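You operate a simulated robot arm through the tools that you are given. There is no shell and no other tool. Be economical: measure what you need, move in short steps, check, and stop when the job is done.

Carry out the task below with a simulated two-armed robot. There is one attempt and no reset: what you move stays moved.

TASK
Wipe up the spill on the top of the grey bench with the blue cloth there and put it back.

Only the result counts: the job must be done as asked and must still hold three seconds after the hand-in. Knocking over, shifting, dropping, spilling or breaking anything else fails it. Flat cloth is picked up by pressing the open fingertips on it (5 to 10 N) and closing them slowly along it; thin cloth reads only 2 to 8 mm in the jaws.

THE ROBOT
Two 7-joint arms with two-finger parallel grippers on one trunk, on a base that drives. Base frame: it is fixed to the floor where the robot stands at the start and does not move with it; the origin is under the middle of the robot, x ahead of it, y to its left, z up; the surface under the hand at the start is at about z = 0.86. Units: m, degrees, N and s.
The left shoulder is at the start at [0.02, 0.138, 1.225], the right one opposite. With the tool pointing down near the work surface each hand reaches from about 0.1 to 0.5 m from the robot's upright axis, wherever it stands, measured 20 degrees to its own side. Payload 1.57 kg a hand.
Tool frame (each hand has its own): the origin (TCP) lies between the finger pads and is the grasp point; the fingertips stand 0.03 m ahead of it; z points along the fingers, y is the line along which they close. The gripper opens to 0.08 m. The fingers are 0.017 m wide and 0.012 m thick; the gripper's body (0.04 by 0.082 m) begins 0.08 m behind the TCP.
Orientation is that of the tool frame in the base frame, as a unit quaternion [w, x, y, z]. With the fingers straight down and closing along the base's y, the tool's x points along the base's -x, its y along +y and its z along -z.

THE INTERFACE
- The arms move only by the tool servo_tool. It takes "left_increments", "right_increments" or both (then of equal length, played together; a hand with none holds still); each is a list of rows, each a list of 7 numbers: the shift along the tool's x, y, z in m, then the turn, a rotation vector about the tool's x, y, z in degrees, then the gripper command, from -1 (shut) to 1 (fully open), values between in proportion. In form: [[x, y, z, wx, wy, wz, jaw], ...]. A call has 1 to 20 rows; each row is the pose to reach, as a shift and turn from the pose commanded when the call began, along the tool's axes at that moment. A row lasts 0.2 s, in which the tool goes at most 0.05 m and 8.6 degrees; a call with a longer step from one row to the next is refused whole, and so is a gripper value outside its range. A pose out of reach is approached as far as the arm can. The call stops where the force on the tool passes 40 N (or 10 N more than at its start, if that is more) or the arm is blocked; 0.2 s more then pass. Each finger travels about 0.045 m/s and halts on what it meets, pressing with about 26 N; the grip force reading is that of the motor and also rises with nothing between the fingers. The clock runs only during rows and for 0.2 s after the last one: add rows that repeat a pose to give the fingers time. The reply holds the time, the measured pose of the TCP, the force on the tool along the base axes, the opening and the grip force, in the units named above and with some noise, with the torque about the TCP (base axes, N m) and any sound that the robot's microphone picked up.
- Cameras (640 x 400 px; columns grow to the right, rows downward): "scene" is now at [0.1916, 0.0219, 1.1384]; the picture's right is [0.22, -0.97, 0.00], its down [-0.26, -0.06, -0.96] and it looks along [0.94, 0.22, -0.27] (base axes); focal length 214 px, centre (320, 200). "left" rides on the left gripper at [0.072, 0.007, -0.122] in its tool frame; the picture's right is [-0.09, 1.00, 0.00], its down [-0.84, -0.08, -0.54] and it looks along [-0.54, -0.05, 0.84] (tool axes); focal length 238 px, centre (320, 200). "right" rides on the right gripper at [0.072, -0.007, -0.122] in its tool frame; the picture's right is [0.09, 1.00, 0.00], its down [-0.84, 0.08, -0.54] and it looks along [-0.54, 0.05, 0.84] (tool axes); focal length 238 px, centre (320, 200). There is no depth. A picture from a camera that has moved, and an enlarged one, comes with that camera's place and axes in the base frame and with its lens.
- grab_frame(camera): a new picture of that camera. It takes no simulated time.
- raise_lower(by): slides the trunk up (or, below 0, down) by that many m; the arms and the scene camera ride with it, the base frame stays. It gives what a move gives, with no picture.
- roll_base(legs): drives the robot by 1 to 6 legs, each [ahead, left, turn to the left] in m, m and degrees, along the robot's own axes; the way and the turn of a leg run together, so that a leg with both is an arc; at most 1.5 m and 180 degrees a leg. The arms and the cameras ride along, it lands a little off, and it stops where it bumps. It gives what a move gives.
- turn_head(pan, tilt): turns the head with the scene camera to pan (to the left, within 60 degrees either way) and tilt (down, from -29 to 69), counted from straight ahead of the robot. It gives what a move gives.
- inspect(camera, box): a new picture of the part [left, top, right, bottom] of that camera's present view, enlarged. It takes no simulated time.
- close_job(): hands the job in; it is judged then, once.

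Go step by step. Nothing tells you exact positions but the pictures and the camera data: compare them with the known pose of the tool, close in by small moves and look again before you grip or let go. The budget is 120 turns and 100 pictures, counting those below and the enlarged ones. Unless the task says otherwise, let go and move clear before handing in, and close with one line.

The tools are called after "Emit:" by a JSON object that holds its "fn" and its "kwargs". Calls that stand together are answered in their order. servo_tool: Moves the arms, as the interface text tells. Its arguments: {"type":"object","properties":{"left_increments":{"type":"array","items":{"type":"array","items":{"type":"number"}}},"right_increments":{"type":"array","items":{"type":"array","items":{"type":"number"}}}},"required":[]} The other tools are called the same way: raise_lower (by) slides the trunk up or down; roll_base (legs) drives the base; turn_head (pan, tilt) turns the head that bears the scene camera; grab_frame (camera) takes a picture; inspect (camera, box) takes an enlarged picture of a part of a camera's view; close_job () hands the job in.

At the start:

```text
time_s: 0.0
left_tool_pos: [0.3138, 0.1478, 1.0968]
left_orientation: [-0.014, -0.001, 1.0, 0.006]
left_contact_force: [-1.3, -0.4, 0.3]
left_moment: [0.03, 0.02, -0.03]
left_grip_width: 0.0801
left_grip_force: 0.0
right_tool_pos: [0.3777, -0.1175, 1.1201]
right_orientation: [-0.04, 0.002, 0.999, 0.0]
right_contact_force: [-0.1, -0.3, -0.6]
right_moment: [0.02, 0.02, 0.01]
right_grip_width: 0.0799
right_grip_force: 0.0
trunk travel left (down, up): [-0.6, 0.64]
robot x, y, heading: [0.0023, 0.003, 0.1]
head pan, tilt: [13.0, 15.4]
```

scene: 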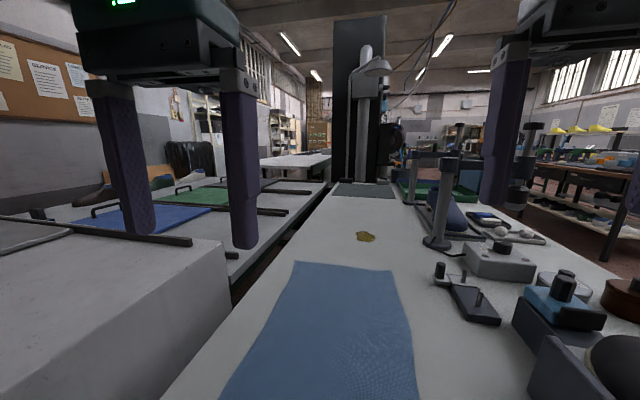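
right: 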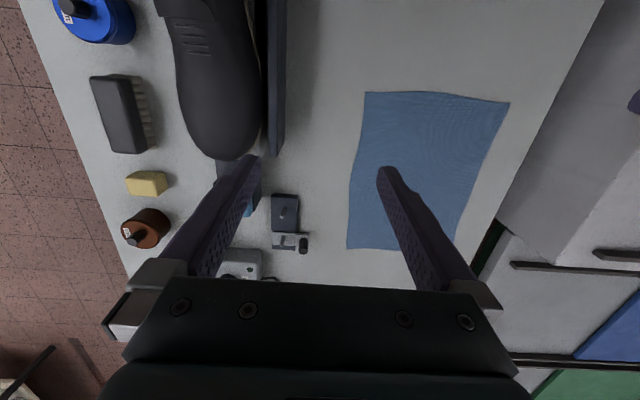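
left: 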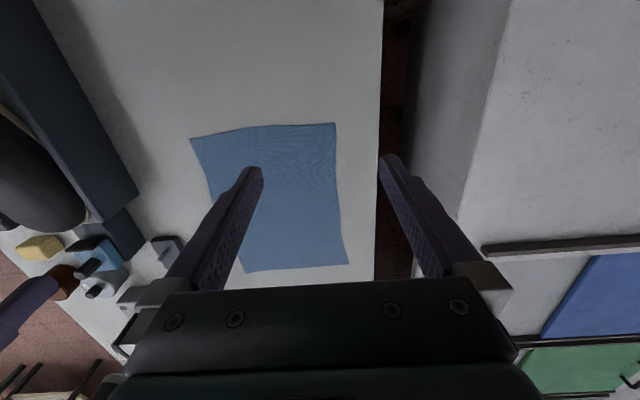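

I see the cloth lying flat at about x 0.34–0.64, y −0.05–0.18, and the spill near (0.79, 0.02), which is beyond easy reach. First I'll look down to see where the bench ends and whether I can drive closer.

Emit:
{"fn": "turn_head", "kwargs": {"pan": 0, "tilt": 60}}

Emit:
{"fn": "grab_frame", "kwargs": {"camera": "scene"}}

Emit:
{"fn": "turn_head", "kwargs": {"pan": -50, "tilt": 35}}

Emit:
{"fn": "grab_frame", "kwargs": {"camera": "scene"}}

```text
time_s: 1.1
left_tool_pos: [0.3131, 0.1481, 1.0965]
left_orientation: [-0.014, 0.0, 1.0, 0.006]
left_contact_force: [0.9, -0.3, -0.2]
left_moment: [-0.02, -0.03, 0.02]
left_grip_width: 0.0799
left_grip_force: 0.0
right_tool_pos: [0.3776, -0.1175, 1.1196]
right_orientation: [-0.04, 0.002, 0.999, -0.001]
right_contact_force: [0.1, 0.0, 0.0]
right_moment: [0.02, 0.02, -0.02]
right_grip_width: 0.0799
right_grip_force: 0.0
trunk travel left (down, up): [-0.6, 0.64]
robot x, y, heading: [0.0016, 0.0023, 0.3]
head pan, tilt: [0.0, 60.0]
```

```text
96 pictures are left
camera scene: at [0.1673, 0.0009, 1.0728], right [0.0, -1.0, 0.0], down [-0.87, 0.0, -0.5], along [0.5, 0.0, -0.87], focal length 214 px, centre (320, 200)
```

scene: 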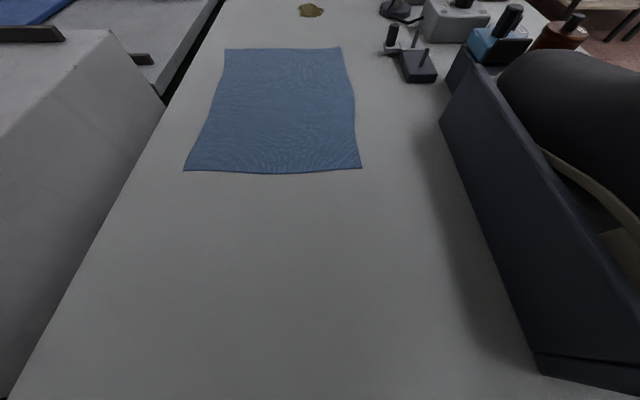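

```text
time_s: 2.3
left_tool_pos: [0.3139, 0.1473, 1.0951]
left_orientation: [-0.014, -0.001, 1.0, 0.006]
left_contact_force: [0.1, -1.7, -0.3]
left_moment: [0.01, -0.02, 0.01]
left_grip_width: 0.0799
left_grip_force: 0.0
right_tool_pos: [0.3784, -0.1187, 1.1197]
right_orientation: [-0.041, 0.001, 0.999, -0.002]
right_contact_force: [-0.3, -0.2, 0.3]
right_moment: [0.03, -0.01, 0.0]
right_grip_width: 0.0802
right_grip_force: 0.1
trunk travel left (down, up): [-0.6, 0.64]
robot x, y, heading: [-0.0012, -0.0019, 0.1]
head pan, tilt: [-50.0, 35.0]
```

```text
95 pictures are left
camera scene: at [0.1572, -0.0665, 1.107], right [-0.77, -0.64, 0.0], down [-0.37, 0.44, -0.82], along [0.53, -0.63, -0.57], focal length 214 px, centre (320, 200)
```

scene: 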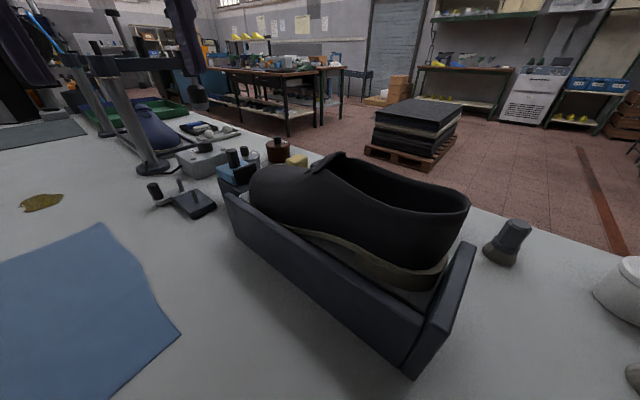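

The bench reaches right up to my trunk. I'll look steeper to find its near edge.

Emit:
{"fn": "turn_head", "kwargs": {"pan": 0, "tilt": 69}}

Emit:
{"fn": "grab_frame", "kwargs": {"camera": "scene"}}

Emit:
{"fn": "turn_head", "kwargs": {"pan": 60, "tilt": 50}}

Emit:
{"fn": "grab_frame", "kwargs": {"camera": "scene"}}

Emit:
{"fn": "turn_head", "kwargs": {"pan": -60, "tilt": 60}}

Emit:
{"fn": "grab_frame", "kwargs": {"camera": "scene"}}

```text
time_s: 3.5
left_tool_pos: [0.3131, 0.1468, 1.097]
left_orientation: [-0.014, -0.002, 1.0, 0.006]
left_contact_force: [0.0, 1.1, 0.1]
left_moment: [0.0, 0.0, 0.01]
left_grip_width: 0.0802
left_grip_force: 0.0
right_tool_pos: [0.3776, -0.1184, 1.1213]
right_orientation: [-0.041, 0.001, 0.999, -0.001]
right_contact_force: [0.2, 0.0, -0.2]
right_moment: [-0.02, -0.01, 0.03]
right_grip_width: 0.0799
right_grip_force: 0.0
trunk travel left (down, up): [-0.6, 0.64]
robot x, y, heading: [-0.0001, 0.0006, 0.2]
head pan, tilt: [0.0, 68.8]
```

```text
94 pictures are left
camera scene: at [0.1565, 0.0009, 1.0634], right [0.0, -1.0, 0.0], down [-0.93, 0.0, -0.36], along [0.36, 0.0, -0.93], focal length 214 px, centre (320, 200)
```

scene: 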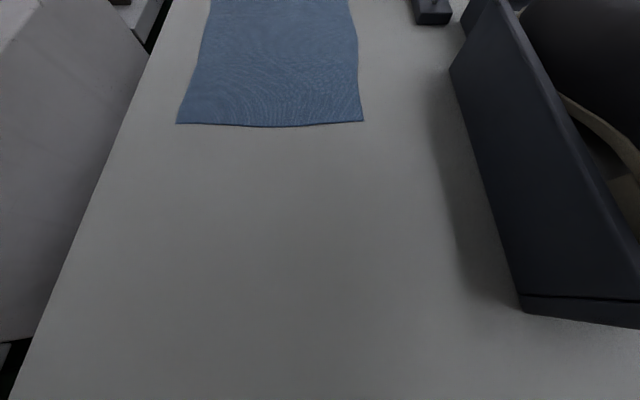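

```text
time_s: 4.8
left_tool_pos: [0.3139, 0.1483, 1.0963]
left_orientation: [-0.013, -0.001, 1.0, 0.006]
left_contact_force: [-0.3, -0.6, -0.3]
left_moment: [0.01, -0.03, 0.0]
left_grip_width: 0.0799
left_grip_force: 0.1
right_tool_pos: [0.3783, -0.1182, 1.1207]
right_orientation: [-0.041, 0.002, 0.999, -0.001]
right_contact_force: [0.2, -0.3, 0.1]
right_moment: [0.0, 0.03, -0.01]
right_grip_width: 0.0799
right_grip_force: 0.0
trunk travel left (down, up): [-0.6, 0.64]
robot x, y, heading: [-0.0006, 0.0021, 0.2]
head pan, tilt: [60.0, 50.0]
```

```text
93 pictures are left
camera scene: at [0.1391, 0.0675, 1.0853], right [0.87, -0.5, 0.0], down [-0.38, -0.66, -0.64], along [0.32, 0.56, -0.77], focal length 214 px, centre (320, 200)
```

scene: 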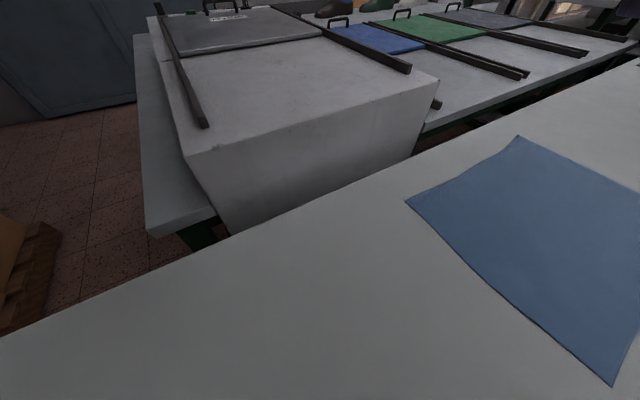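

```text
time_s: 6.8
left_tool_pos: [0.3143, 0.1485, 1.0964]
left_orientation: [-0.014, -0.001, 1.0, 0.005]
left_contact_force: [-0.1, -0.7, 0.4]
left_moment: [0.01, 0.02, 0.0]
left_grip_width: 0.0799
left_grip_force: 0.1
right_tool_pos: [0.3781, -0.1172, 1.1208]
right_orientation: [-0.041, 0.001, 0.999, -0.002]
right_contact_force: [0.6, -0.1, 0.3]
right_moment: [-0.02, -0.02, -0.01]
right_grip_width: 0.0798
right_grip_force: 0.1
trunk travel left (down, up): [-0.6, 0.64]
robot x, y, heading: [0.0027, -0.0006, -0.1]
head pan, tilt: [-60.0, 60.0]
```

```text
92 pictures are left
camera scene: at [0.1339, -0.0568, 1.0727], right [-0.87, -0.5, 0.0], down [-0.43, 0.75, -0.5], along [0.25, -0.43, -0.87], focal length 214 px, centre (320, 200)
```

scene: 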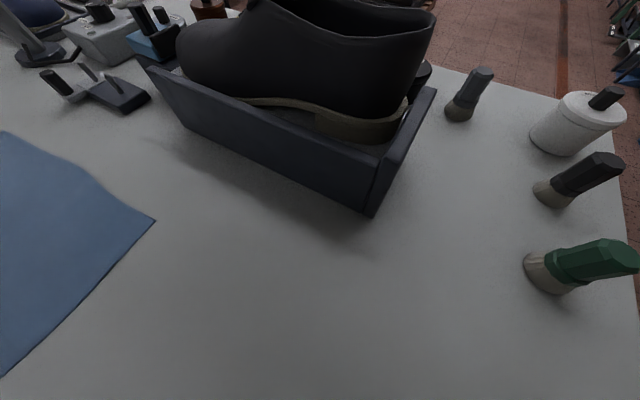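

The bench runs under my chest to about x = −0.1. Before driving I want to see how my base stands against it, so I'll tip the left wrist back to look at it with the hand camera.

Emit:
{"fn": "servo_tool", "kwargs": {"left_increments": [[0, 0, -0.01, 0, 8, 0, 1], [0, 0, -0.02, 0, 16, 0, 1], [0, 0, -0.03, 0, 24, 0, 1], [0, 0, -0.04, 0, 32, 0, 1], [0, 0, -0.05, 0, 40, 0, 1], [0, 0, -0.06, 0, 48, 0, 1], [0, 0, -0.07, 0, 56, 0, 1], [0, 0, -0.08, 0, 64, 0, 1], [0, 0, -0.08, 0, 72, 0, 1]]}}

Emit:
{"fn": "grab_frame", "kwargs": {"camera": "left"}}

```text
time_s: 7.8
left_tool_pos: [0.2894, 0.1531, 1.0695]
left_orientation: [-0.381, -0.009, 0.924, -0.003]
left_contact_force: [0.2, 0.3, 0.6]
left_moment: [-0.01, 0.01, -0.01]
left_grip_width: 0.0801
left_grip_force: 0.0
right_tool_pos: [0.3763, -0.1169, 1.1194]
right_orientation: [-0.043, 0.002, 0.999, -0.001]
right_contact_force: [0.0, -1.0, 0.4]
right_moment: [-0.01, -0.01, 0.0]
right_grip_width: 0.08
right_grip_force: 0.1
trunk travel left (down, up): [-0.6, 0.64]
robot x, y, heading: [-0.0024, -0.0003, 0.1]
head pan, tilt: [-60.0, 60.0]
stopped in row 4 (left hand): the arm was blocked; the commanded pose is now the measured one
```

```text
91 pictures are left
camera left: at [0.3234, 0.1603, 1.2079], right [0.05, 1.0, -0.06], down [0.98, -0.06, -0.21], along [-0.21, -0.05, -0.98], focal length 238 px, centre (320, 200)
```

left: 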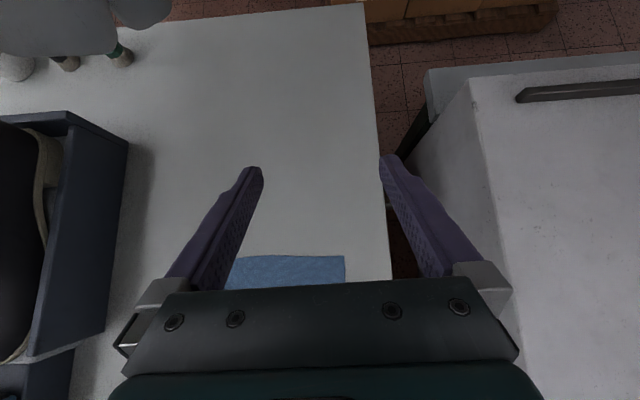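

No trunk or base shows at the bench's near edge (x ≈ −0.1), so there may be room ahead. I'll put the wrist back and try a small drive forward.

Emit:
{"fn": "servo_tool", "kwargs": {"left_increments": [[0, 0, 0, 0, -8, 0, 1], [0, 0, 0, 0, -16, 0, 1], [0, 0, 0, 0, -24, 0, 1], [0, 0, 0, 0, -32, 0, 1], [0, 0, 0, 0, -40, 0, 1], [0, 0, 0, 0, -45, 0, 1]]}}

Emit:
{"fn": "roll_base", "kwargs": {"legs": [[0.06, 0, 0]]}}

Emit:
{"fn": "turn_head", "kwargs": {"pan": 0, "tilt": 35}}

Emit:
{"fn": "grab_frame", "kwargs": {"camera": "scene"}}

```text
time_s: 9.2
left_tool_pos: [0.2888, 0.1536, 1.0648]
left_orientation: [-0.005, -0.012, 1.0, 0.004]
left_contact_force: [0.7, -0.1, -0.1]
left_moment: [0.0, 0.0, -0.01]
left_grip_width: 0.08
left_grip_force: 0.1
right_tool_pos: [0.3785, -0.1176, 1.1195]
right_orientation: [-0.042, 0.002, 0.999, -0.001]
right_contact_force: [0.3, -0.3, 0.0]
right_moment: [-0.03, 0.02, 0.0]
right_grip_width: 0.0799
right_grip_force: 0.1
trunk travel left (down, up): [-0.6, 0.64]
robot x, y, heading: [0.0041, 0.0031, 0.2]
head pan, tilt: [-60.0, 60.0]
```

```text
time_s: 10.2
left_tool_pos: [0.348, 0.1532, 1.0656]
left_orientation: [-0.007, -0.009, 1.0, 0.005]
left_contact_force: [0.3, -0.2, -0.5]
left_moment: [0.01, -0.03, 0.01]
left_grip_width: 0.0802
left_grip_force: 0.0
right_tool_pos: [0.4374, -0.1171, 1.1191]
right_orientation: [-0.043, 0.001, 0.999, -0.001]
right_contact_force: [0.2, 0.3, 0.5]
right_moment: [0.02, -0.01, -0.03]
right_grip_width: 0.0801
right_grip_force: 0.1
trunk travel left (down, up): [-0.6, 0.64]
robot x, y, heading: [0.0595, 0.0001, 0.2]
head pan, tilt: [-60.0, 60.0]
```

```text
time_s: 11.4
left_tool_pos: [0.3475, 0.1532, 1.0641]
left_orientation: [-0.006, -0.009, 1.0, 0.004]
left_contact_force: [-0.8, 0.5, -0.1]
left_moment: [-0.01, 0.04, -0.01]
left_grip_width: 0.08
left_grip_force: 0.0
right_tool_pos: [0.4372, -0.1176, 1.1199]
right_orientation: [-0.042, 0.002, 0.999, -0.001]
right_contact_force: [0.4, -0.3, 0.7]
right_moment: [0.01, 0.03, 0.0]
right_grip_width: 0.08
right_grip_force: 0.1
trunk travel left (down, up): [-0.6, 0.64]
robot x, y, heading: [0.0594, 0.0022, -0.1]
head pan, tilt: [0.0, 35.0]
```

```text
90 pictures are left
camera scene: at [0.2483, 0.0008, 1.107], right [0.0, -1.0, 0.0], down [-0.57, 0.0, -0.82], along [0.82, 0.0, -0.57], focal length 214 px, centre (320, 200)
```

scene: 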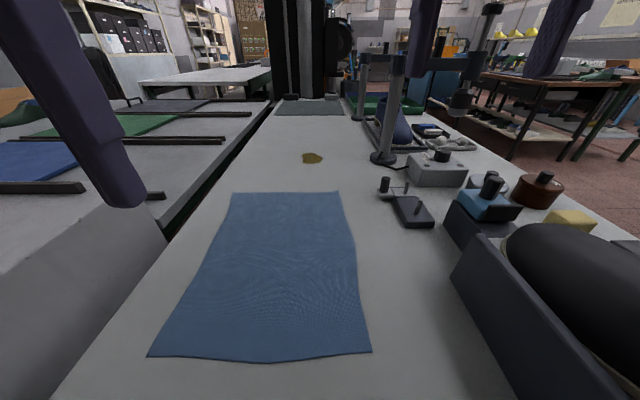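

Driving ahead is free. I'll raise the trunk for clearance over the shoe and drive on so that the spill comes within reach.

Emit:
{"fn": "raise_lower", "kwargs": {"by": 0.12}}

Emit:
{"fn": "roll_base", "kwargs": {"legs": [[0.14, 0, 0], [0.14, 0, 0]]}}

Emit:
{"fn": "turn_head", "kwargs": {"pan": 0, "tilt": 50}}

Emit:
{"fn": "grab_frame", "kwargs": {"camera": "scene"}}

Emit:
{"fn": "grab_frame", "kwargs": {"camera": "right"}}

Emit:
{"fn": "grab_frame", "kwargs": {"camera": "left"}}

```text
time_s: 12.9
left_tool_pos: [0.3476, 0.1521, 1.1854]
left_orientation: [-0.006, -0.01, 1.0, 0.004]
left_contact_force: [0.6, 1.0, 0.3]
left_moment: [0.03, 0.0, 0.0]
left_grip_width: 0.0798
left_grip_force: 0.0
right_tool_pos: [0.4377, -0.1178, 1.2392]
right_orientation: [-0.042, 0.001, 0.999, -0.002]
right_contact_force: [-0.4, 0.9, -0.2]
right_moment: [-0.02, -0.01, 0.03]
right_grip_width: 0.08
right_grip_force: 0.0
trunk travel left (down, up): [-0.72, 0.52]
robot x, y, heading: [0.0585, -0.0034, 0.1]
head pan, tilt: [0.0, 35.0]
```

```text
time_s: 15.2
left_tool_pos: [0.6348, 0.152, 1.1844]
left_orientation: [-0.006, -0.009, 1.0, 0.005]
left_contact_force: [-0.2, 0.2, 0.4]
left_moment: [-0.04, 0.01, 0.01]
left_grip_width: 0.0799
left_grip_force: 0.1
right_tool_pos: [0.7237, -0.1211, 1.2391]
right_orientation: [-0.042, 0.005, 0.999, 0.0]
right_contact_force: [0.3, 0.5, -0.5]
right_moment: [0.0, 0.02, 0.01]
right_grip_width: 0.0802
right_grip_force: 0.0
trunk travel left (down, up): [-0.72, 0.52]
robot x, y, heading: [0.3471, -0.0047, -0.6]
head pan, tilt: [0.0, 35.0]
```

```text
time_s: 16.0
left_tool_pos: [0.6339, 0.1508, 1.1842]
left_orientation: [-0.006, -0.008, 1.0, 0.005]
left_contact_force: [-0.6, -0.1, -0.3]
left_moment: [0.01, 0.02, 0.01]
left_grip_width: 0.0799
left_grip_force: 0.2
right_tool_pos: [0.7233, -0.12, 1.2397]
right_orientation: [-0.042, 0.004, 0.999, 0.0]
right_contact_force: [-0.1, -0.8, -0.1]
right_moment: [-0.03, 0.04, 0.05]
right_grip_width: 0.08
right_grip_force: 0.2
trunk travel left (down, up): [-0.72, 0.52]
robot x, y, heading: [0.3429, -0.0014, -0.4]
head pan, tilt: [0.0, 50.0]
```

```text
89 pictures are left
camera scene: at [0.5236, -0.0008, 1.2053], right [0.0, -1.0, 0.0], down [-0.77, 0.0, -0.64], along [0.64, 0.0, -0.77], focal length 214 px, centre (320, 200)
```

scene: 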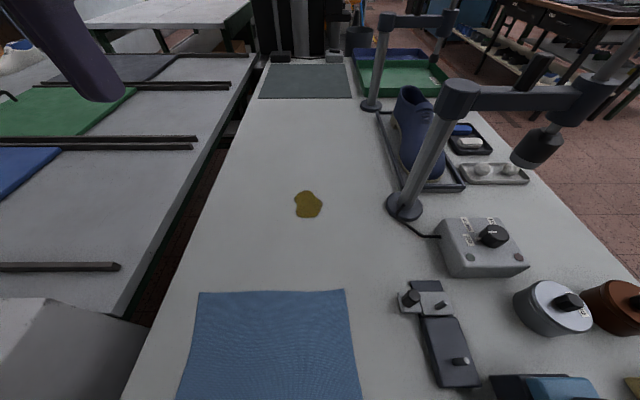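

```text
88 pictures are left
camera right: at [0.6621, -0.1272, 1.3668], right [-0.08, 1.0, 0.01], down [0.88, 0.07, 0.47], along [0.47, 0.04, -0.88], focal length 238 px, centre (320, 200)
```

right: 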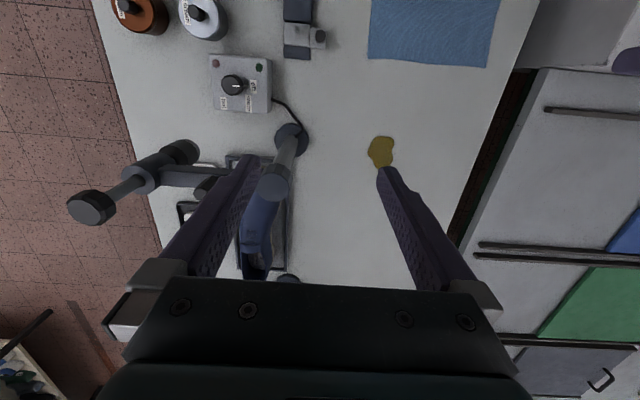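

```text
87 pictures are left
camera left: at [0.563, 0.1563, 1.3081], right [0.08, 1.0, 0.01], down [0.85, -0.07, 0.53], along [0.53, -0.03, -0.85], focal length 238 px, centre (320, 200)
```

left: 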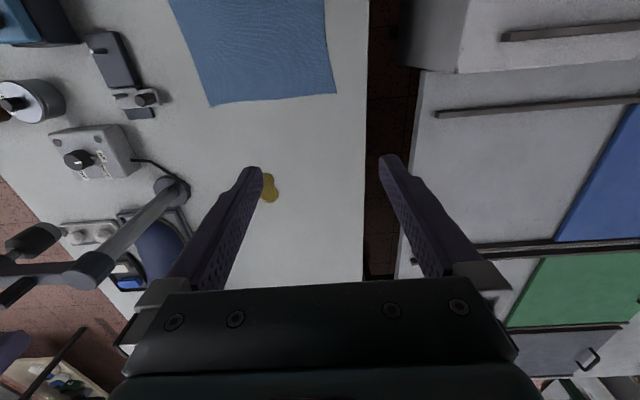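

Robot now stands at x ≈ 0.34; spill at about (0.80, 0.024), roughly 6×7.5 cm, and the cloth's far edge at x ≈ 0.625. I'll retract the right hand away from the lamp post and bring the left hand above the cloth's far edge.

Emit:
{"fn": "servo_tool", "kwargs": {"left_increments": [[0.005, -0.015, 0.035, 0, 0, 0, 1], [0.01, -0.03, 0.07, 0, 0, 0, 1], [0.015, -0.045, 0.105, 0, 0, 0, 1], [0.02, -0.06, 0.14, 0, 0, 0, 1], [0.025, -0.075, 0.175, 0, 0, 0, 1], [0.03, -0.09, 0.21, 0, 0, 0, 1], [0.034, -0.1, 0.245, 0, 0, 0, 1]], "right_increments": [[0.03, 0, 0, 0, 0, 0, 1], [0.06, 0, 0, 0, 0, 0, 1], [0.09, 0, 0, 0, 0, 0, 1], [0.12, 0, 0, 0, 0, 0, 1], [0.15, 0, 0, 0, 0, 0, 1], [0.18, -0.01, 0, 0, 0, 0, 1], [0.2, -0.02, 0, 0, 0, 0, 1]]}}

Emit:
{"fn": "grab_frame", "kwargs": {"camera": "left"}}

Emit:
{"fn": "grab_frame", "kwargs": {"camera": "scene"}}

```text
time_s: 17.3
left_tool_pos: [0.6053, 0.0736, 0.9968]
left_orientation: [-0.006, -0.008, 1.0, 0.004]
left_contact_force: [-0.1, -0.1, -0.2]
left_moment: [0.0, 0.06, 0.01]
left_grip_width: 0.0799
left_grip_force: 0.0
right_tool_pos: [0.544, -0.1447, 1.2022]
right_orientation: [-0.148, 0.023, 0.985, -0.09]
right_contact_force: [-0.5, 0.2, 0.3]
right_moment: [-0.02, 0.01, 0.01]
right_grip_width: 0.0801
right_grip_force: 0.1
trunk travel left (down, up): [-0.72, 0.52]
robot x, y, heading: [0.3435, -0.001, -0.2]
head pan, tilt: [0.0, 50.0]
stopped in row 6 (right hand): the arm was blocked; the commanded pose is now the measured one
```

```text
86 pictures are left
camera left: at [0.5343, 0.0781, 1.1195], right [0.08, 1.0, 0.01], down [0.84, -0.07, 0.53], along [0.53, -0.03, -0.85], focal length 238 px, centre (320, 200)
```

left: 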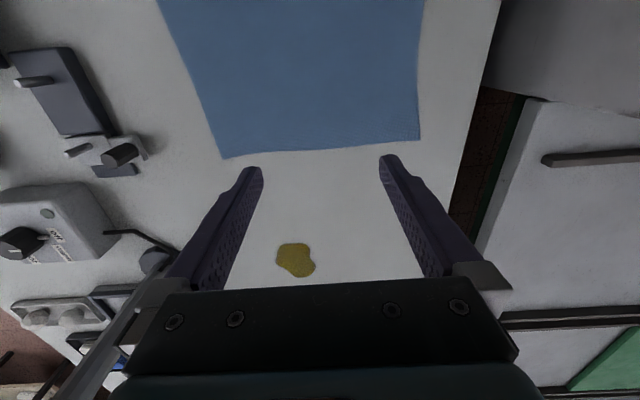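

```text
85 pictures are left
camera scene: at [0.5238, -0.0006, 1.2054], right [0.0, -1.0, 0.0], down [-0.77, 0.0, -0.64], along [0.64, 0.0, -0.77], focal length 214 px, centre (320, 200)
```

scene: 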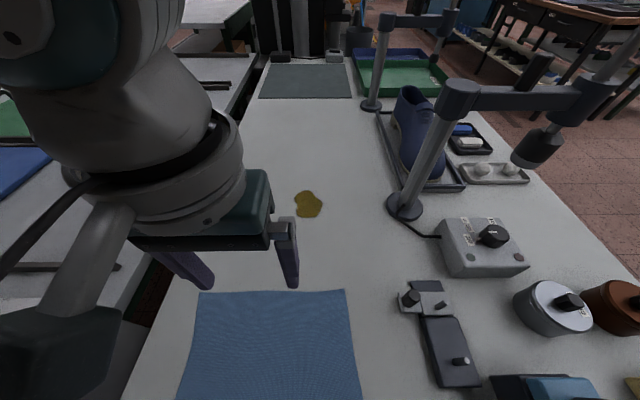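

Left hand is above the cloth, just short of its far edge at x ≈ 0.63. I'll lower to just above the cloth, then press gently.

Emit:
{"fn": "servo_tool", "kwargs": {"left_increments": [[0.004, -0.012, 0.03, 0, 0, 0, 1], [0.008, -0.024, 0.06, 0, 0, 0, 1], [0.008, -0.024, 0.085, 0, 0, 0, 1], [0.008, -0.024, 0.09, 0, 0, 0, 1]]}}

Emit:
{"fn": "grab_frame", "kwargs": {"camera": "left"}}

```text
time_s: 18.3
left_tool_pos: [0.5984, 0.0491, 0.905]
left_orientation: [-0.006, -0.008, 1.0, 0.005]
left_contact_force: [0.0, -0.4, -0.2]
left_moment: [0.0, -0.01, 0.01]
left_grip_width: 0.08
left_grip_force: 0.0
right_tool_pos: [0.5446, -0.144, 1.2029]
right_orientation: [-0.147, 0.024, 0.985, -0.09]
right_contact_force: [0.5, 0.0, -0.1]
right_moment: [-0.01, -0.01, 0.0]
right_grip_width: 0.0799
right_grip_force: 0.0
trunk travel left (down, up): [-0.72, 0.52]
robot x, y, heading: [0.3466, -0.0038, -0.4]
head pan, tilt: [0.0, 50.0]
```

```text
84 pictures are left
camera left: at [0.5265, 0.0539, 1.0284], right [0.08, 1.0, 0.01], down [0.84, -0.07, 0.53], along [0.53, -0.03, -0.85], focal length 238 px, centre (320, 200)
```

left: 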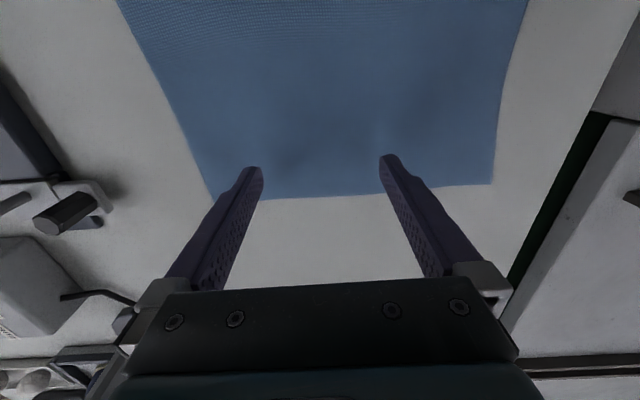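

Fingertips are over the cloth with its edge just ahead. I'll press down in small steps.

Emit:
{"fn": "servo_tool", "kwargs": {"left_increments": [[0, 0, 0.004, 0, 0, 0, 1], [0, 0, 0.008, 0, 0, 0, 1], [0, 0, 0.012, 0, 0, 0, 1], [0, 0, 0.014, 0, 0, 0, 1]]}}

```text
time_s: 19.3
left_tool_pos: [0.5965, 0.0476, 0.8908]
left_orientation: [-0.006, -0.008, 1.0, 0.004]
left_contact_force: [0.3, -0.4, -0.6]
left_moment: [-0.01, -0.03, 0.0]
left_grip_width: 0.0801
left_grip_force: 0.1
right_tool_pos: [0.5428, -0.1448, 1.203]
right_orientation: [-0.147, 0.025, 0.985, -0.09]
right_contact_force: [0.5, 0.3, -0.2]
right_moment: [-0.02, 0.0, 0.0]
right_grip_width: 0.0801
right_grip_force: 0.0
trunk travel left (down, up): [-0.72, 0.52]
robot x, y, heading: [0.344, -0.0012, -0.4]
head pan, tilt: [0.0, 50.0]
```

Emit:
{"fn": "servo_tool", "kwargs": {"left_increments": [[0, 0, 0.002, 0, 0, 0, 1], [0, 0, 0.004, 0, 0, 0, 1], [0, 0, 0.004, 0, 0, 0, 1]]}}

```text
time_s: 20.2
left_tool_pos: [0.5978, 0.0459, 0.8918]
left_orientation: [-0.005, -0.007, 1.0, 0.0]
left_contact_force: [-3.3, 2.1, 17.7]
left_moment: [-0.15, 0.02, -0.02]
left_grip_width: 0.0783
left_grip_force: 0.0
right_tool_pos: [0.5437, -0.1443, 1.2017]
right_orientation: [-0.148, 0.023, 0.985, -0.09]
right_contact_force: [0.5, -0.4, -0.9]
right_moment: [-0.01, -0.01, -0.01]
right_grip_width: 0.08
right_grip_force: 0.0
trunk travel left (down, up): [-0.72, 0.52]
robot x, y, heading: [0.3466, -0.004, -0.0]
head pan, tilt: [0.0, 50.0]
stopped in row 3 (left hand): the force on the tool passed its limit at 42 N (the readings are from after the stop); the commanded pose is now the measured one
```

Contact was stiff (17 N now), so I'll ease off about 1 mm and read the force.

Emit:
{"fn": "servo_tool", "kwargs": {"left_increments": [[0, 0, -0.0008, 0, 0, 0, 1]]}}

```text
time_s: 20.6
left_tool_pos: [0.5985, 0.0472, 0.8919]
left_orientation: [-0.005, -0.007, 1.0, 0.001]
left_contact_force: [-2.6, 1.9, 15.4]
left_moment: [-0.54, -0.02, -0.07]
left_grip_width: 0.0784
left_grip_force: 0.1
right_tool_pos: [0.5437, -0.1452, 1.2028]
right_orientation: [-0.147, 0.024, 0.985, -0.091]
right_contact_force: [0.0, -0.6, 0.8]
right_moment: [0.03, 0.02, 0.0]
right_grip_width: 0.0802
right_grip_force: 0.1
trunk travel left (down, up): [-0.72, 0.52]
robot x, y, heading: [0.3485, 0.0002, -0.3]
head pan, tilt: [0.0, 50.0]
```

About 3 N per mm; I'll ease off 2 mm more and then close slowly while watching the force.

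Emit:
{"fn": "servo_tool", "kwargs": {"left_increments": [[0, 0, -0.002, 0, 0, 0, 1], [0, 0, -0.002, 0, 0, 0, 0.85], [0, 0, -0.002, 0, 0, 0, 0.7]]}}

```text
time_s: 21.4
left_tool_pos: [0.5973, 0.0472, 0.8915]
left_orientation: [-0.006, -0.007, 1.0, 0.002]
left_contact_force: [0.0, 0.1, 0.0]
left_moment: [0.0, -0.02, 0.01]
left_grip_width: 0.0679
left_grip_force: 0.1
right_tool_pos: [0.5433, -0.1463, 1.2032]
right_orientation: [-0.147, 0.023, 0.985, -0.091]
right_contact_force: [0.1, 0.4, -0.1]
right_moment: [0.03, -0.01, 0.02]
right_grip_width: 0.0799
right_grip_force: 0.0
trunk travel left (down, up): [-0.72, 0.52]
robot x, y, heading: [0.3462, -0.0004, -0.3]
head pan, tilt: [0.0, 50.0]
```

Contact is lost; press back by about 1 mm and check.

Emit:
{"fn": "servo_tool", "kwargs": {"left_increments": [[0, 0, 0.001, 0, 0, 0, 0.7], [0, 0, 0.001, 0, 0, 0, 0.7]]}}

```text
time_s: 22.0
left_tool_pos: [0.5985, 0.0466, 0.8932]
left_orientation: [-0.006, -0.007, 1.0, 0.0]
left_contact_force: [-0.1, 0.7, -0.2]
left_moment: [0.0, 0.0, -0.01]
left_grip_width: 0.0681
left_grip_force: 0.0
right_tool_pos: [0.5441, -0.1445, 1.2035]
right_orientation: [-0.147, 0.024, 0.985, -0.091]
right_contact_force: [0.5, -0.8, -0.4]
right_moment: [0.01, 0.0, -0.03]
right_grip_width: 0.08
right_grip_force: 0.0
trunk travel left (down, up): [-0.72, 0.52]
robot x, y, heading: [0.3442, 0.0003, -0.2]
head pan, tilt: [0.0, 50.0]
```

Emit:
{"fn": "servo_tool", "kwargs": {"left_increments": [[0, 0, 0.0015, 0, 0, 0, 0.7], [0, 0, 0.0015, 0, 0, 0, 0.7]]}}

```text
time_s: 22.6
left_tool_pos: [0.5982, 0.0477, 0.8915]
left_orientation: [-0.005, -0.007, 1.0, 0.0]
left_contact_force: [-2.2, 0.2, 13.0]
left_moment: [-0.23, -0.06, -0.02]
left_grip_width: 0.068
left_grip_force: 0.1
right_tool_pos: [0.5438, -0.1461, 1.2031]
right_orientation: [-0.147, 0.024, 0.985, -0.09]
right_contact_force: [0.4, 0.2, 0.2]
right_moment: [-0.01, 0.0, 0.01]
right_grip_width: 0.08
right_grip_force: 0.1
trunk travel left (down, up): [-0.72, 0.52]
robot x, y, heading: [0.3467, -0.0006, -0.3]
head pan, tilt: [0.0, 50.0]
```

Emit:
{"fn": "servo_tool", "kwargs": {"left_increments": [[0, 0, -0.0005, 0, 0, 0, 0.6], [0, 0, -0.0005, 0, 0, 0, 0.45], [0, 0, -0.0005, 0, 0, 0, 0.3], [0, 0, -0.0005, 0, 0, 0, 0.15], [0, 0, -0.0005, 0, 0, 0, 0]]}}

Emit:
{"fn": "grab_frame", "kwargs": {"camera": "left"}}

```text
time_s: 23.8
left_tool_pos: [0.598, 0.0478, 0.8912]
left_orientation: [-0.005, -0.007, 1.0, 0.001]
left_contact_force: [0.3, 0.2, 0.9]
left_moment: [-0.02, 0.0, 0.04]
left_grip_width: 0.0401
left_grip_force: 0.0
right_tool_pos: [0.5428, -0.1442, 1.2036]
right_orientation: [-0.147, 0.023, 0.985, -0.091]
right_contact_force: [-0.2, 0.3, 0.1]
right_moment: [0.01, 0.0, 0.0]
right_grip_width: 0.08
right_grip_force: 0.0
trunk travel left (down, up): [-0.72, 0.52]
robot x, y, heading: [0.3464, -0.0, -0.2]
head pan, tilt: [0.0, 50.0]
```

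```text
83 pictures are left
camera left: at [0.527, 0.0531, 1.0149], right [0.08, 1.0, 0.0], down [0.84, -0.07, 0.53], along [0.53, -0.04, -0.85], focal length 238 px, centre (320, 200)
```

left: 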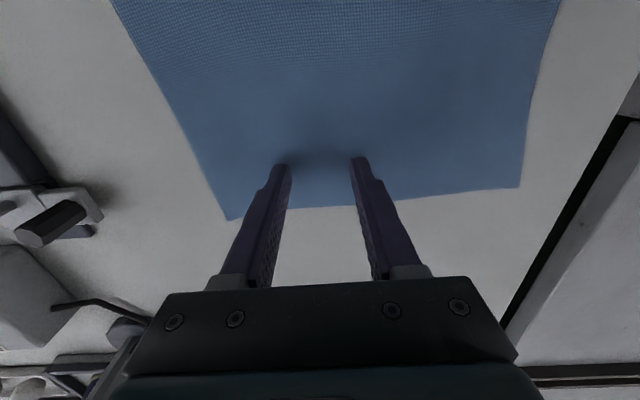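

Force faded during the closing and the cloth hasn't gathered. I'll press again from here and keep closing while feeding down slightly.

Emit:
{"fn": "servo_tool", "kwargs": {"left_increments": [[0, 0, 0, 0, 0, 0, 0.3], [0, 0, 0, 0, 0, 0, 0.6], [0, 0, 0, 0, 0, 0, 0.9], [0, 0, 0, 0, 0, 0, 0.9], [0, 0, 0.001, 0, 0, 0, 0.9], [0, 0, 0.001, 0, 0, 0, 0.9]]}}

```text
time_s: 25.2
left_tool_pos: [0.5988, 0.0479, 0.8913]
left_orientation: [-0.005, -0.007, 1.0, 0.0]
left_contact_force: [-2.5, 0.8, 16.2]
left_moment: [-0.21, -0.02, -0.08]
left_grip_width: 0.0754
left_grip_force: 0.1
right_tool_pos: [0.5432, -0.1453, 1.2034]
right_orientation: [-0.147, 0.024, 0.985, -0.09]
right_contact_force: [0.0, 0.1, -0.5]
right_moment: [0.0, 0.0, 0.03]
right_grip_width: 0.0801
right_grip_force: 0.1
trunk travel left (down, up): [-0.72, 0.52]
robot x, y, heading: [0.3467, -0.0007, 0.0]
head pan, tilt: [0.0, 50.0]
```

Emit:
{"fn": "servo_tool", "kwargs": {"left_increments": [[0, 0, 0, 0, 0, 0, 0.75], [0, 0, 0, 0, 0, 0, 0.6], [0, 0, 0, 0, 0, 0, 0.45], [0, 0, 0, 0, 0, 0, 0.3]]}}

```text
time_s: 26.2
left_tool_pos: [0.5991, 0.0454, 0.8911]
left_orientation: [-0.004, -0.007, 1.0, -0.001]
left_contact_force: [-0.4, -0.6, 23.8]
left_moment: [-0.12, -0.11, -0.02]
left_grip_width: 0.05
left_grip_force: 0.0
right_tool_pos: [0.5437, -0.1456, 1.2029]
right_orientation: [-0.147, 0.024, 0.985, -0.09]
right_contact_force: [0.2, 0.9, 0.4]
right_moment: [0.01, 0.02, 0.02]
right_grip_width: 0.0799
right_grip_force: 0.1
trunk travel left (down, up): [-0.72, 0.52]
robot x, y, heading: [0.3436, 0.0, -0.3]
head pan, tilt: [0.0, 50.0]
```

Emit:
{"fn": "servo_tool", "kwargs": {"left_increments": [[0, 0, -0.0004, 0, 0, 0, 0.3], [0, 0, -0.0004, 0, 0, 0, 0.2]]}}

Emit:
{"fn": "grab_frame", "kwargs": {"camera": "left"}}

```text
time_s: 26.8
left_tool_pos: [0.5996, 0.0476, 0.8908]
left_orientation: [-0.005, -0.007, 1.0, 0.001]
left_contact_force: [1.5, -0.8, 18.7]
left_moment: [-0.39, -0.08, 0.03]
left_grip_width: 0.0473
left_grip_force: 0.1
right_tool_pos: [0.544, -0.1451, 1.2028]
right_orientation: [-0.146, 0.024, 0.985, -0.09]
right_contact_force: [-0.4, 0.5, -0.2]
right_moment: [0.0, 0.05, 0.01]
right_grip_width: 0.08
right_grip_force: 0.0
trunk travel left (down, up): [-0.72, 0.52]
robot x, y, heading: [0.3459, -0.003, -0.2]
head pan, tilt: [0.0, 50.0]
```

```text
82 pictures are left
camera left: at [0.5276, 0.0535, 1.0142], right [0.08, 1.0, 0.0], down [0.84, -0.07, 0.53], along [0.53, -0.04, -0.85], focal length 238 px, centre (320, 200)
```

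left: 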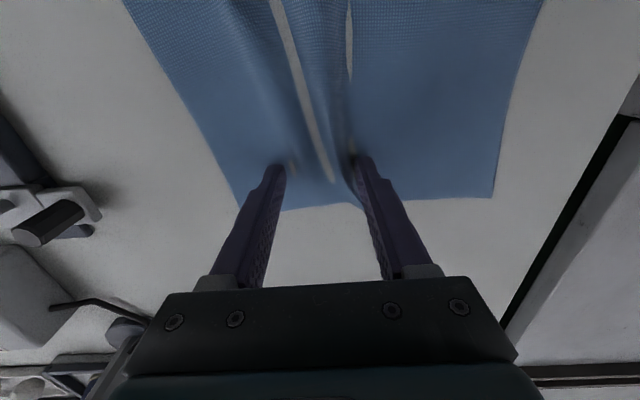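

The cloth is gathering into a ridge between the fingers. I'll keep closing fully, easing the pressure slightly.

Emit:
{"fn": "servo_tool", "kwargs": {"left_increments": [[0, 0, -0.0003, 0, 0, 0, 0.05], [0, 0, -0.0003, 0, 0, 0, -0.1], [0, 0, -0.0005, 0, 0, 0, -0.25], [0, 0, -0.0006, 0, 0, 0, -0.4], [0, 0, -0.0006, 0, 0, 0, -0.55], [0, 0, -0.0006, 0, 0, 0, -0.7], [0, 0, -0.0006, 0, 0, 0, -0.85], [0, 0, -0.0006, 0, 0, 0, -1], [0, 0, -0.0006, 0, 0, 0, -1], [0, 0, -0.0006, 0, 0, 0, -1]]}}

Emit:
{"fn": "grab_frame", "kwargs": {"camera": "left"}}

```text
time_s: 29.0
left_tool_pos: [0.5972, 0.0466, 0.8921]
left_orientation: [-0.005, -0.007, 1.0, 0.001]
left_contact_force: [-0.4, 0.0, -0.2]
left_moment: [-0.03, 0.0, 0.01]
left_grip_width: 0.0023
left_grip_force: 24.1
right_tool_pos: [0.5437, -0.1452, 1.2032]
right_orientation: [-0.147, 0.024, 0.985, -0.089]
right_contact_force: [0.2, 0.4, 0.4]
right_moment: [0.01, 0.0, 0.01]
right_grip_width: 0.0802
right_grip_force: 0.1
trunk travel left (down, up): [-0.72, 0.52]
robot x, y, heading: [0.3477, 0.0023, -0.3]
head pan, tilt: [0.0, 50.0]
```

```text
81 pictures are left
camera left: at [0.5264, 0.0529, 1.0152], right [0.08, 1.0, 0.0], down [0.84, -0.07, 0.53], along [0.53, -0.04, -0.85], focal length 238 px, centre (320, 200)
```

left: 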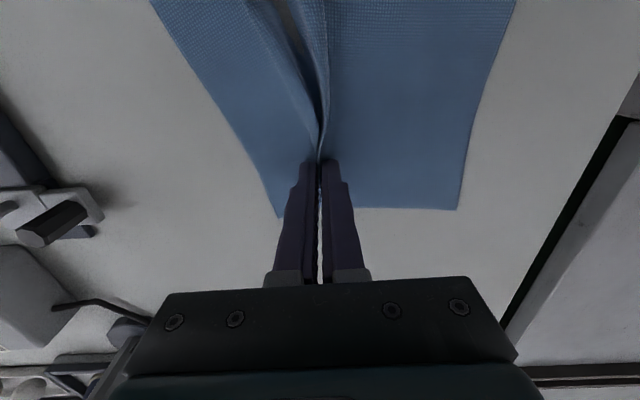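

Cloth is gripped (2.3 mm). Now I'll draw it forward just off the bench so its front lies over the spill.

Emit:
{"fn": "servo_tool", "kwargs": {"left_increments": [[0, 0, -0.003, 0, 0, 0, -1], [-0.025, -0.003, -0.003, 0, 0, 0, -1], [-0.05, -0.006, -0.003, 0, 0, 0, -1], [-0.075, -0.009, -0.003, 0, 0, 0, -1], [-0.1, -0.012, -0.003, 0, 0, 0, -1], [-0.125, -0.015, -0.003, 0, 0, 0, -1], [-0.15, -0.02, -0.003, 0, 0, 0, -1]]}}

Emit:
{"fn": "grab_frame", "kwargs": {"camera": "left"}}

Emit:
{"fn": "grab_frame", "kwargs": {"camera": "scene"}}

```text
time_s: 30.6
left_tool_pos: [0.7292, 0.0354, 0.8999]
left_orientation: [-0.004, -0.006, 1.0, 0.0]
left_contact_force: [0.0, 0.9, 0.9]
left_moment: [0.02, -0.03, 0.0]
left_grip_width: 0.0023
left_grip_force: 23.9
left hand out of reach, approached as far as the arm can: row 7
right_tool_pos: [0.5424, -0.1443, 1.2028]
right_orientation: [-0.147, 0.024, 0.985, -0.091]
right_contact_force: [0.2, -0.4, 0.5]
right_moment: [0.02, -0.02, 0.0]
right_grip_width: 0.0799
right_grip_force: 0.1
trunk travel left (down, up): [-0.72, 0.52]
robot x, y, heading: [0.3461, 0.002, -0.2]
head pan, tilt: [0.0, 50.0]
```

```text
80 pictures are left
camera left: at [0.6575, 0.0418, 1.0229], right [0.08, 1.0, 0.0], down [0.84, -0.07, 0.53], along [0.53, -0.04, -0.85], focal length 238 px, centre (320, 200)
```

left: 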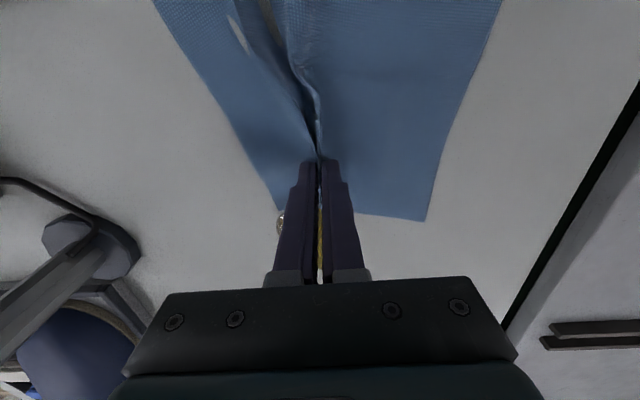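

```text
79 pictures are left
camera scene: at [0.5235, -0.0009, 1.2053], right [-0.01, -1.0, 0.0], down [-0.77, 0.0, -0.64], along [0.64, 0.0, -0.77], focal length 214 px, centre (320, 200)
```

scene: 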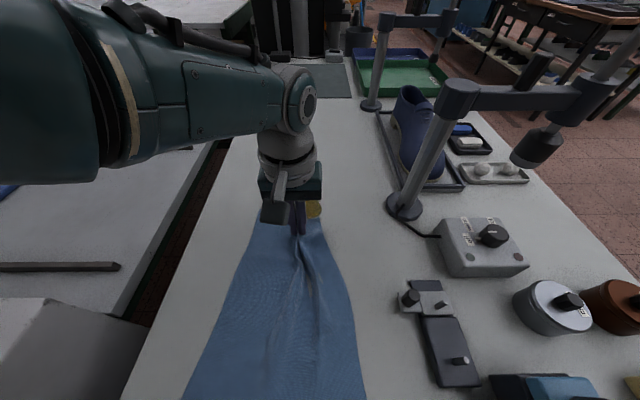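

The left arm is at the limit of its reach at x = 0.73. I'll draw back 3 cm in arm terms and drive the base 0.1 m ahead, carrying the cloth over the spill.

Emit:
{"fn": "roll_base", "kwargs": {"legs": [[0.06, 0, 0]]}}

Emit:
{"fn": "servo_tool", "kwargs": {"left_increments": [[0.02, 0, -0.002, 0, 0, 0, -1], [0.03, 0, -0.002, 0, 0, 0, -1]]}}

Emit:
{"fn": "roll_base", "kwargs": {"legs": [[0.06, 0, 0]]}}

Emit:
{"fn": "grab_frame", "kwargs": {"camera": "left"}}

Emit:
{"fn": "grab_frame", "kwargs": {"camera": "scene"}}

```text
time_s: 31.6
left_tool_pos: [0.7873, 0.0362, 0.8991]
left_orientation: [-0.006, -0.006, 1.0, 0.002]
left_contact_force: [0.6, -0.4, 0.3]
left_moment: [-0.01, 0.01, -0.05]
left_grip_width: 0.0025
left_grip_force: 23.6
right_tool_pos: [0.602, -0.1463, 1.2035]
right_orientation: [-0.148, 0.025, 0.985, -0.09]
right_contact_force: [0.1, 0.2, -0.8]
right_moment: [-0.02, 0.01, 0.04]
right_grip_width: 0.08
right_grip_force: 0.0
trunk travel left (down, up): [-0.72, 0.52]
robot x, y, heading: [0.4034, 0.0014, -0.4]
head pan, tilt: [0.0, 50.0]
```

```text
time_s: 32.1
left_tool_pos: [0.7564, 0.0346, 0.9]
left_orientation: [-0.006, -0.006, 1.0, 0.003]
left_contact_force: [1.1, 0.8, 0.9]
left_moment: [0.01, -0.02, 0.01]
left_grip_width: 0.0024
left_grip_force: 23.9
right_tool_pos: [0.6023, -0.1455, 1.2026]
right_orientation: [-0.147, 0.024, 0.985, -0.091]
right_contact_force: [0.4, 0.3, 0.2]
right_moment: [-0.01, 0.0, -0.02]
right_grip_width: 0.0797
right_grip_force: 0.0
trunk travel left (down, up): [-0.72, 0.52]
robot x, y, heading: [0.4022, -0.0005, -0.2]
head pan, tilt: [0.0, 50.0]
```

```text
time_s: 33.1
left_tool_pos: [0.8167, 0.0336, 0.9011]
left_orientation: [-0.007, -0.006, 1.0, 0.001]
left_contact_force: [0.2, -0.1, -0.8]
left_moment: [0.0, -0.03, 0.02]
left_grip_width: 0.0025
left_grip_force: 23.6
right_tool_pos: [0.6598, -0.1464, 1.2033]
right_orientation: [-0.148, 0.025, 0.985, -0.091]
right_contact_force: [-0.1, -0.3, -0.9]
right_moment: [-0.03, -0.01, 0.04]
right_grip_width: 0.08
right_grip_force: 0.0
trunk travel left (down, up): [-0.72, 0.52]
robot x, y, heading: [0.4648, 0.0016, -0.4]
head pan, tilt: [0.0, 50.0]
```

```text
78 pictures are left
camera left: at [0.7445, 0.0403, 1.0237], right [0.08, 1.0, 0.0], down [0.84, -0.07, 0.53], along [0.53, -0.04, -0.85], focal length 238 px, centre (320, 200)
```

left: 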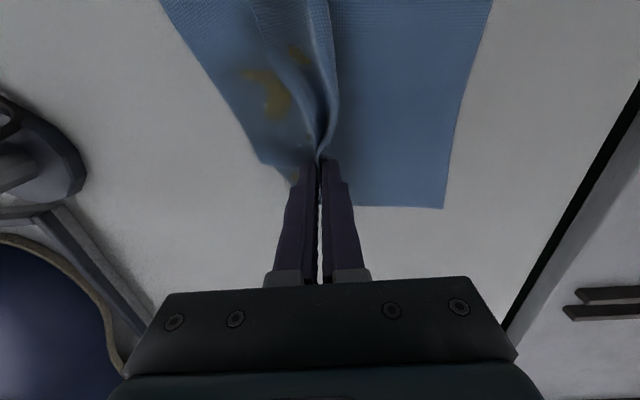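

```text
77 pictures are left
camera scene: at [0.6415, -0.0018, 1.2053], right [-0.01, -1.0, 0.0], down [-0.77, 0.0, -0.64], along [0.64, 0.0, -0.77], focal length 214 px, centre (320, 200)
```

scene: 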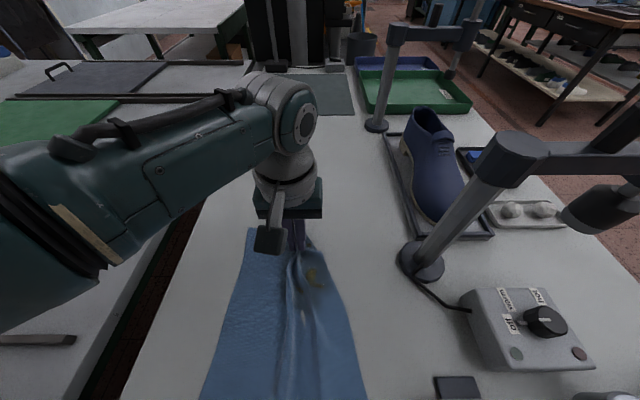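

The cloth now covers the spill and is taking it up. I'll press down lightly and scrub over the spill area.

Emit:
{"fn": "servo_tool", "kwargs": {"left_increments": [[-0.005, -0.02, 0.003, 0, 0, 0, -1], [-0.005, -0.02, 0.006, 0, 0, 0, -1], [-0.005, -0.02, 0.009, 0, 0, 0, -1], [-0.005, -0.02, 0.01, 0, 0, 0, -1]]}}

```text
time_s: 34.1
left_tool_pos: [0.8219, 0.0138, 0.8916]
left_orientation: [-0.005, -0.005, 1.0, 0.0]
left_contact_force: [-9.0, 0.3, 30.4]
left_moment: [0.0, 0.37, -0.02]
left_grip_width: 0.0023
left_grip_force: 23.7
right_tool_pos: [0.6612, -0.1453, 1.2041]
right_orientation: [-0.147, 0.024, 0.985, -0.091]
right_contact_force: [0.2, 0.3, 0.6]
right_moment: [0.01, -0.03, -0.02]
right_grip_width: 0.0801
right_grip_force: 0.0
trunk travel left (down, up): [-0.72, 0.52]
robot x, y, heading: [0.4649, -0.0014, -0.4]
head pan, tilt: [0.0, 50.0]
```

Emit:
{"fn": "servo_tool", "kwargs": {"left_increments": [[0, 0, -0.001, 0, 0, 0, -1], [0.015, 0, -0.001, 0, 0, 0, -1], [0.03, 0, -0.001, 0, 0, 0, -1], [0.045, 0, -0.001, 0, 0, 0, -1], [0.06, 0, -0.001, 0, 0, 0, -1]]}}

```text
time_s: 35.3
left_tool_pos: [0.7648, 0.0124, 0.8921]
left_orientation: [-0.004, -0.006, 1.0, 0.0]
left_contact_force: [5.5, 0.9, 15.2]
left_moment: [0.01, -0.06, 0.0]
left_grip_width: 0.0027
left_grip_force: 24.2
right_tool_pos: [0.6622, -0.1454, 1.2035]
right_orientation: [-0.146, 0.025, 0.985, -0.091]
right_contact_force: [0.5, -0.2, -1.3]
right_moment: [0.0, 0.01, -0.01]
right_grip_width: 0.08
right_grip_force: 0.0
trunk travel left (down, up): [-0.72, 0.52]
robot x, y, heading: [0.465, -0.0001, -0.5]
head pan, tilt: [0.0, 50.0]
```

Good wiping pressure (15 N). I'll scrub forward and back across the rest of the spill's width.

Emit:
{"fn": "servo_tool", "kwargs": {"left_increments": [[0, 0.015, 0, 0, 0, 0, -1], [-0.02, 0.015, 0, 0, 0, 0, -1], [-0.04, 0.015, 0, 0, 0, 0, -1], [-0.06, 0.015, 0, 0, 0, 0, -1], [-0.075, 0.02, 0, 0, 0, 0, -1], [-0.075, 0.035, 0, 0, 0, 0, -1], [-0.055, 0.035, 0, 0, 0, 0, -1], [-0.035, 0.035, 0, 0, 0, 0, -1], [-0.015, 0.035, 0, 0, 0, 0, -1], [0, 0.035, 0, 0, 0, 0, -1], [0, 0.015, 0, 0, 0, 0, -1], [0, -0.005, 0, 0, 0, 0, -1], [-0.02, -0.015, 0, 0, 0, 0, -1], [-0.04, -0.015, 0, 0, 0, 0, -1], [-0.06, -0.01, 0, 0, 0, 0, -1], [-0.075, 0.01, 0, 0, 0, 0, -1]]}}

Emit:
{"fn": "grab_frame", "kwargs": {"camera": "left"}}

Emit:
{"fn": "grab_frame", "kwargs": {"camera": "scene"}}

```text
time_s: 38.1
left_tool_pos: [0.7682, 0.007, 0.8918]
left_orientation: [-0.01, -0.005, 1.0, 0.006]
left_contact_force: [-1.4, -0.2, 12.2]
left_moment: [0.03, 0.1, 0.01]
left_grip_width: 0.0021
left_grip_force: 24.0
right_tool_pos: [0.6601, -0.145, 1.2029]
right_orientation: [-0.147, 0.025, 0.985, -0.092]
right_contact_force: [0.2, 0.0, -0.8]
right_moment: [0.01, -0.02, 0.02]
right_grip_width: 0.0803
right_grip_force: 0.1
trunk travel left (down, up): [-0.72, 0.52]
robot x, y, heading: [0.4633, 0.0029, -0.5]
head pan, tilt: [0.0, 50.0]
stopped in row 13 (left hand): the force on the tool passed its limit at 50 N (the readings are from after the stop); the commanded pose is now the measured one
```

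```text
76 pictures are left
camera left: at [0.697, 0.0119, 1.0157], right [0.08, 1.0, 0.01], down [0.85, -0.08, 0.53], along [0.53, -0.04, -0.85], focal length 238 px, centre (320, 200)
```

left: 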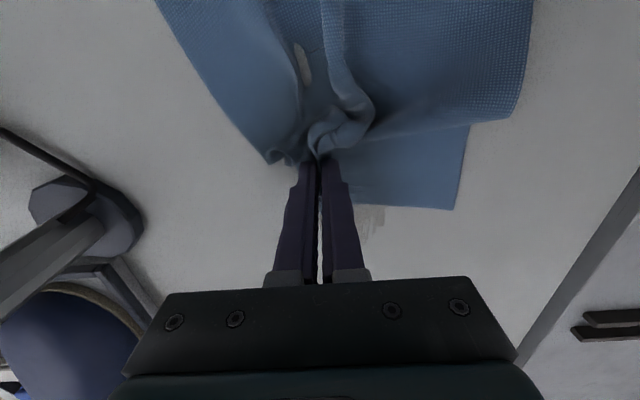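

```text
75 pictures are left
camera scene: at [0.6415, -0.0018, 1.2053], right [-0.01, -1.0, 0.0], down [-0.77, 0.01, -0.64], along [0.64, 0.0, -0.77], focal length 214 px, centre (320, 200)
```

scene: 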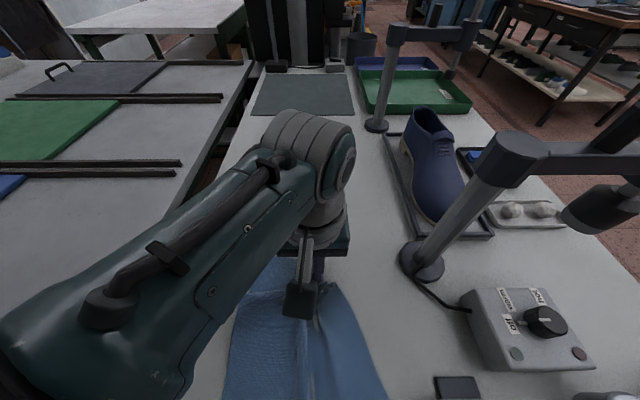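

Most of the spill has gone; a faint trace remains near (0.82, 0.04). Let me zoom in.

Emit:
{"fn": "servo_tool", "kwargs": {"left_increments": [[0, 0, -0.006, 0, 0, 0, -1], [0.02, -0.0, -0.006, 0, 0, 0, -1], [0.03, 0, -0.006, 0, 0, 0, -1]]}}

Emit:
{"fn": "inspect", "kwargs": {"camera": "left", "box": [220, 130, 500, 305]}}

Emit:
{"fn": "inspect", "kwargs": {"camera": "scene", "box": [220, 150, 420, 275]}}

```text
time_s: 38.9
left_tool_pos: [0.7375, 0.0095, 0.8963]
left_orientation: [-0.009, -0.004, 1.0, 0.008]
left_contact_force: [-0.7, 0.4, 0.4]
left_moment: [0.0, -0.01, -0.01]
left_grip_width: 0.0023
left_grip_force: 24.3
right_tool_pos: [0.6606, -0.1471, 1.2033]
right_orientation: [-0.147, 0.025, 0.985, -0.091]
right_contact_force: [-0.4, -0.2, 0.4]
right_moment: [0.0, 0.02, 0.01]
right_grip_width: 0.08
right_grip_force: 0.1
trunk travel left (down, up): [-0.72, 0.52]
robot x, y, heading: [0.4614, 0.0023, -0.5]
head pan, tilt: [0.0, 50.0]
```

```text
2.29 times, centred on (360, 218) of left
camera zoom: at [0.6662, 0.014, 1.0206], right [0.08, 1.0, 0.01], down [0.85, -0.08, 0.53], along [0.52, -0.03, -0.85], focal length 545 px, centre (229, 160)
```

zoom: 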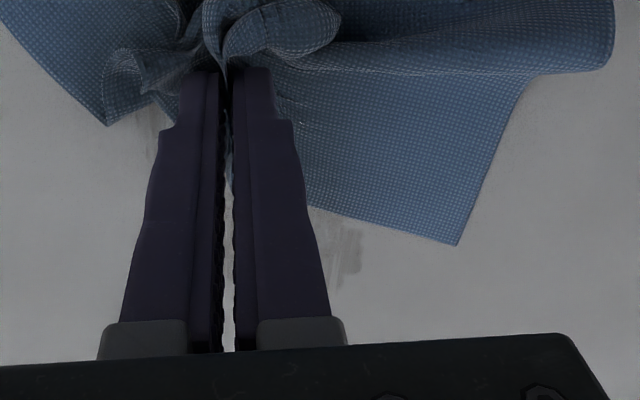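

```text
3.20 times, centred on (320, 212) of scene
camera zoom: at [0.6413, -0.0018, 1.2053], right [-0.01, -1.0, 0.0], down [-0.77, 0.01, -0.64], along [0.64, 0.0, -0.77], focal length 686 px, centre (320, 160)
```

zoom: 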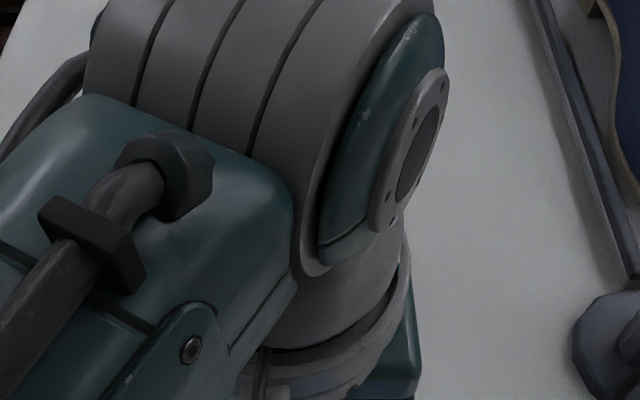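

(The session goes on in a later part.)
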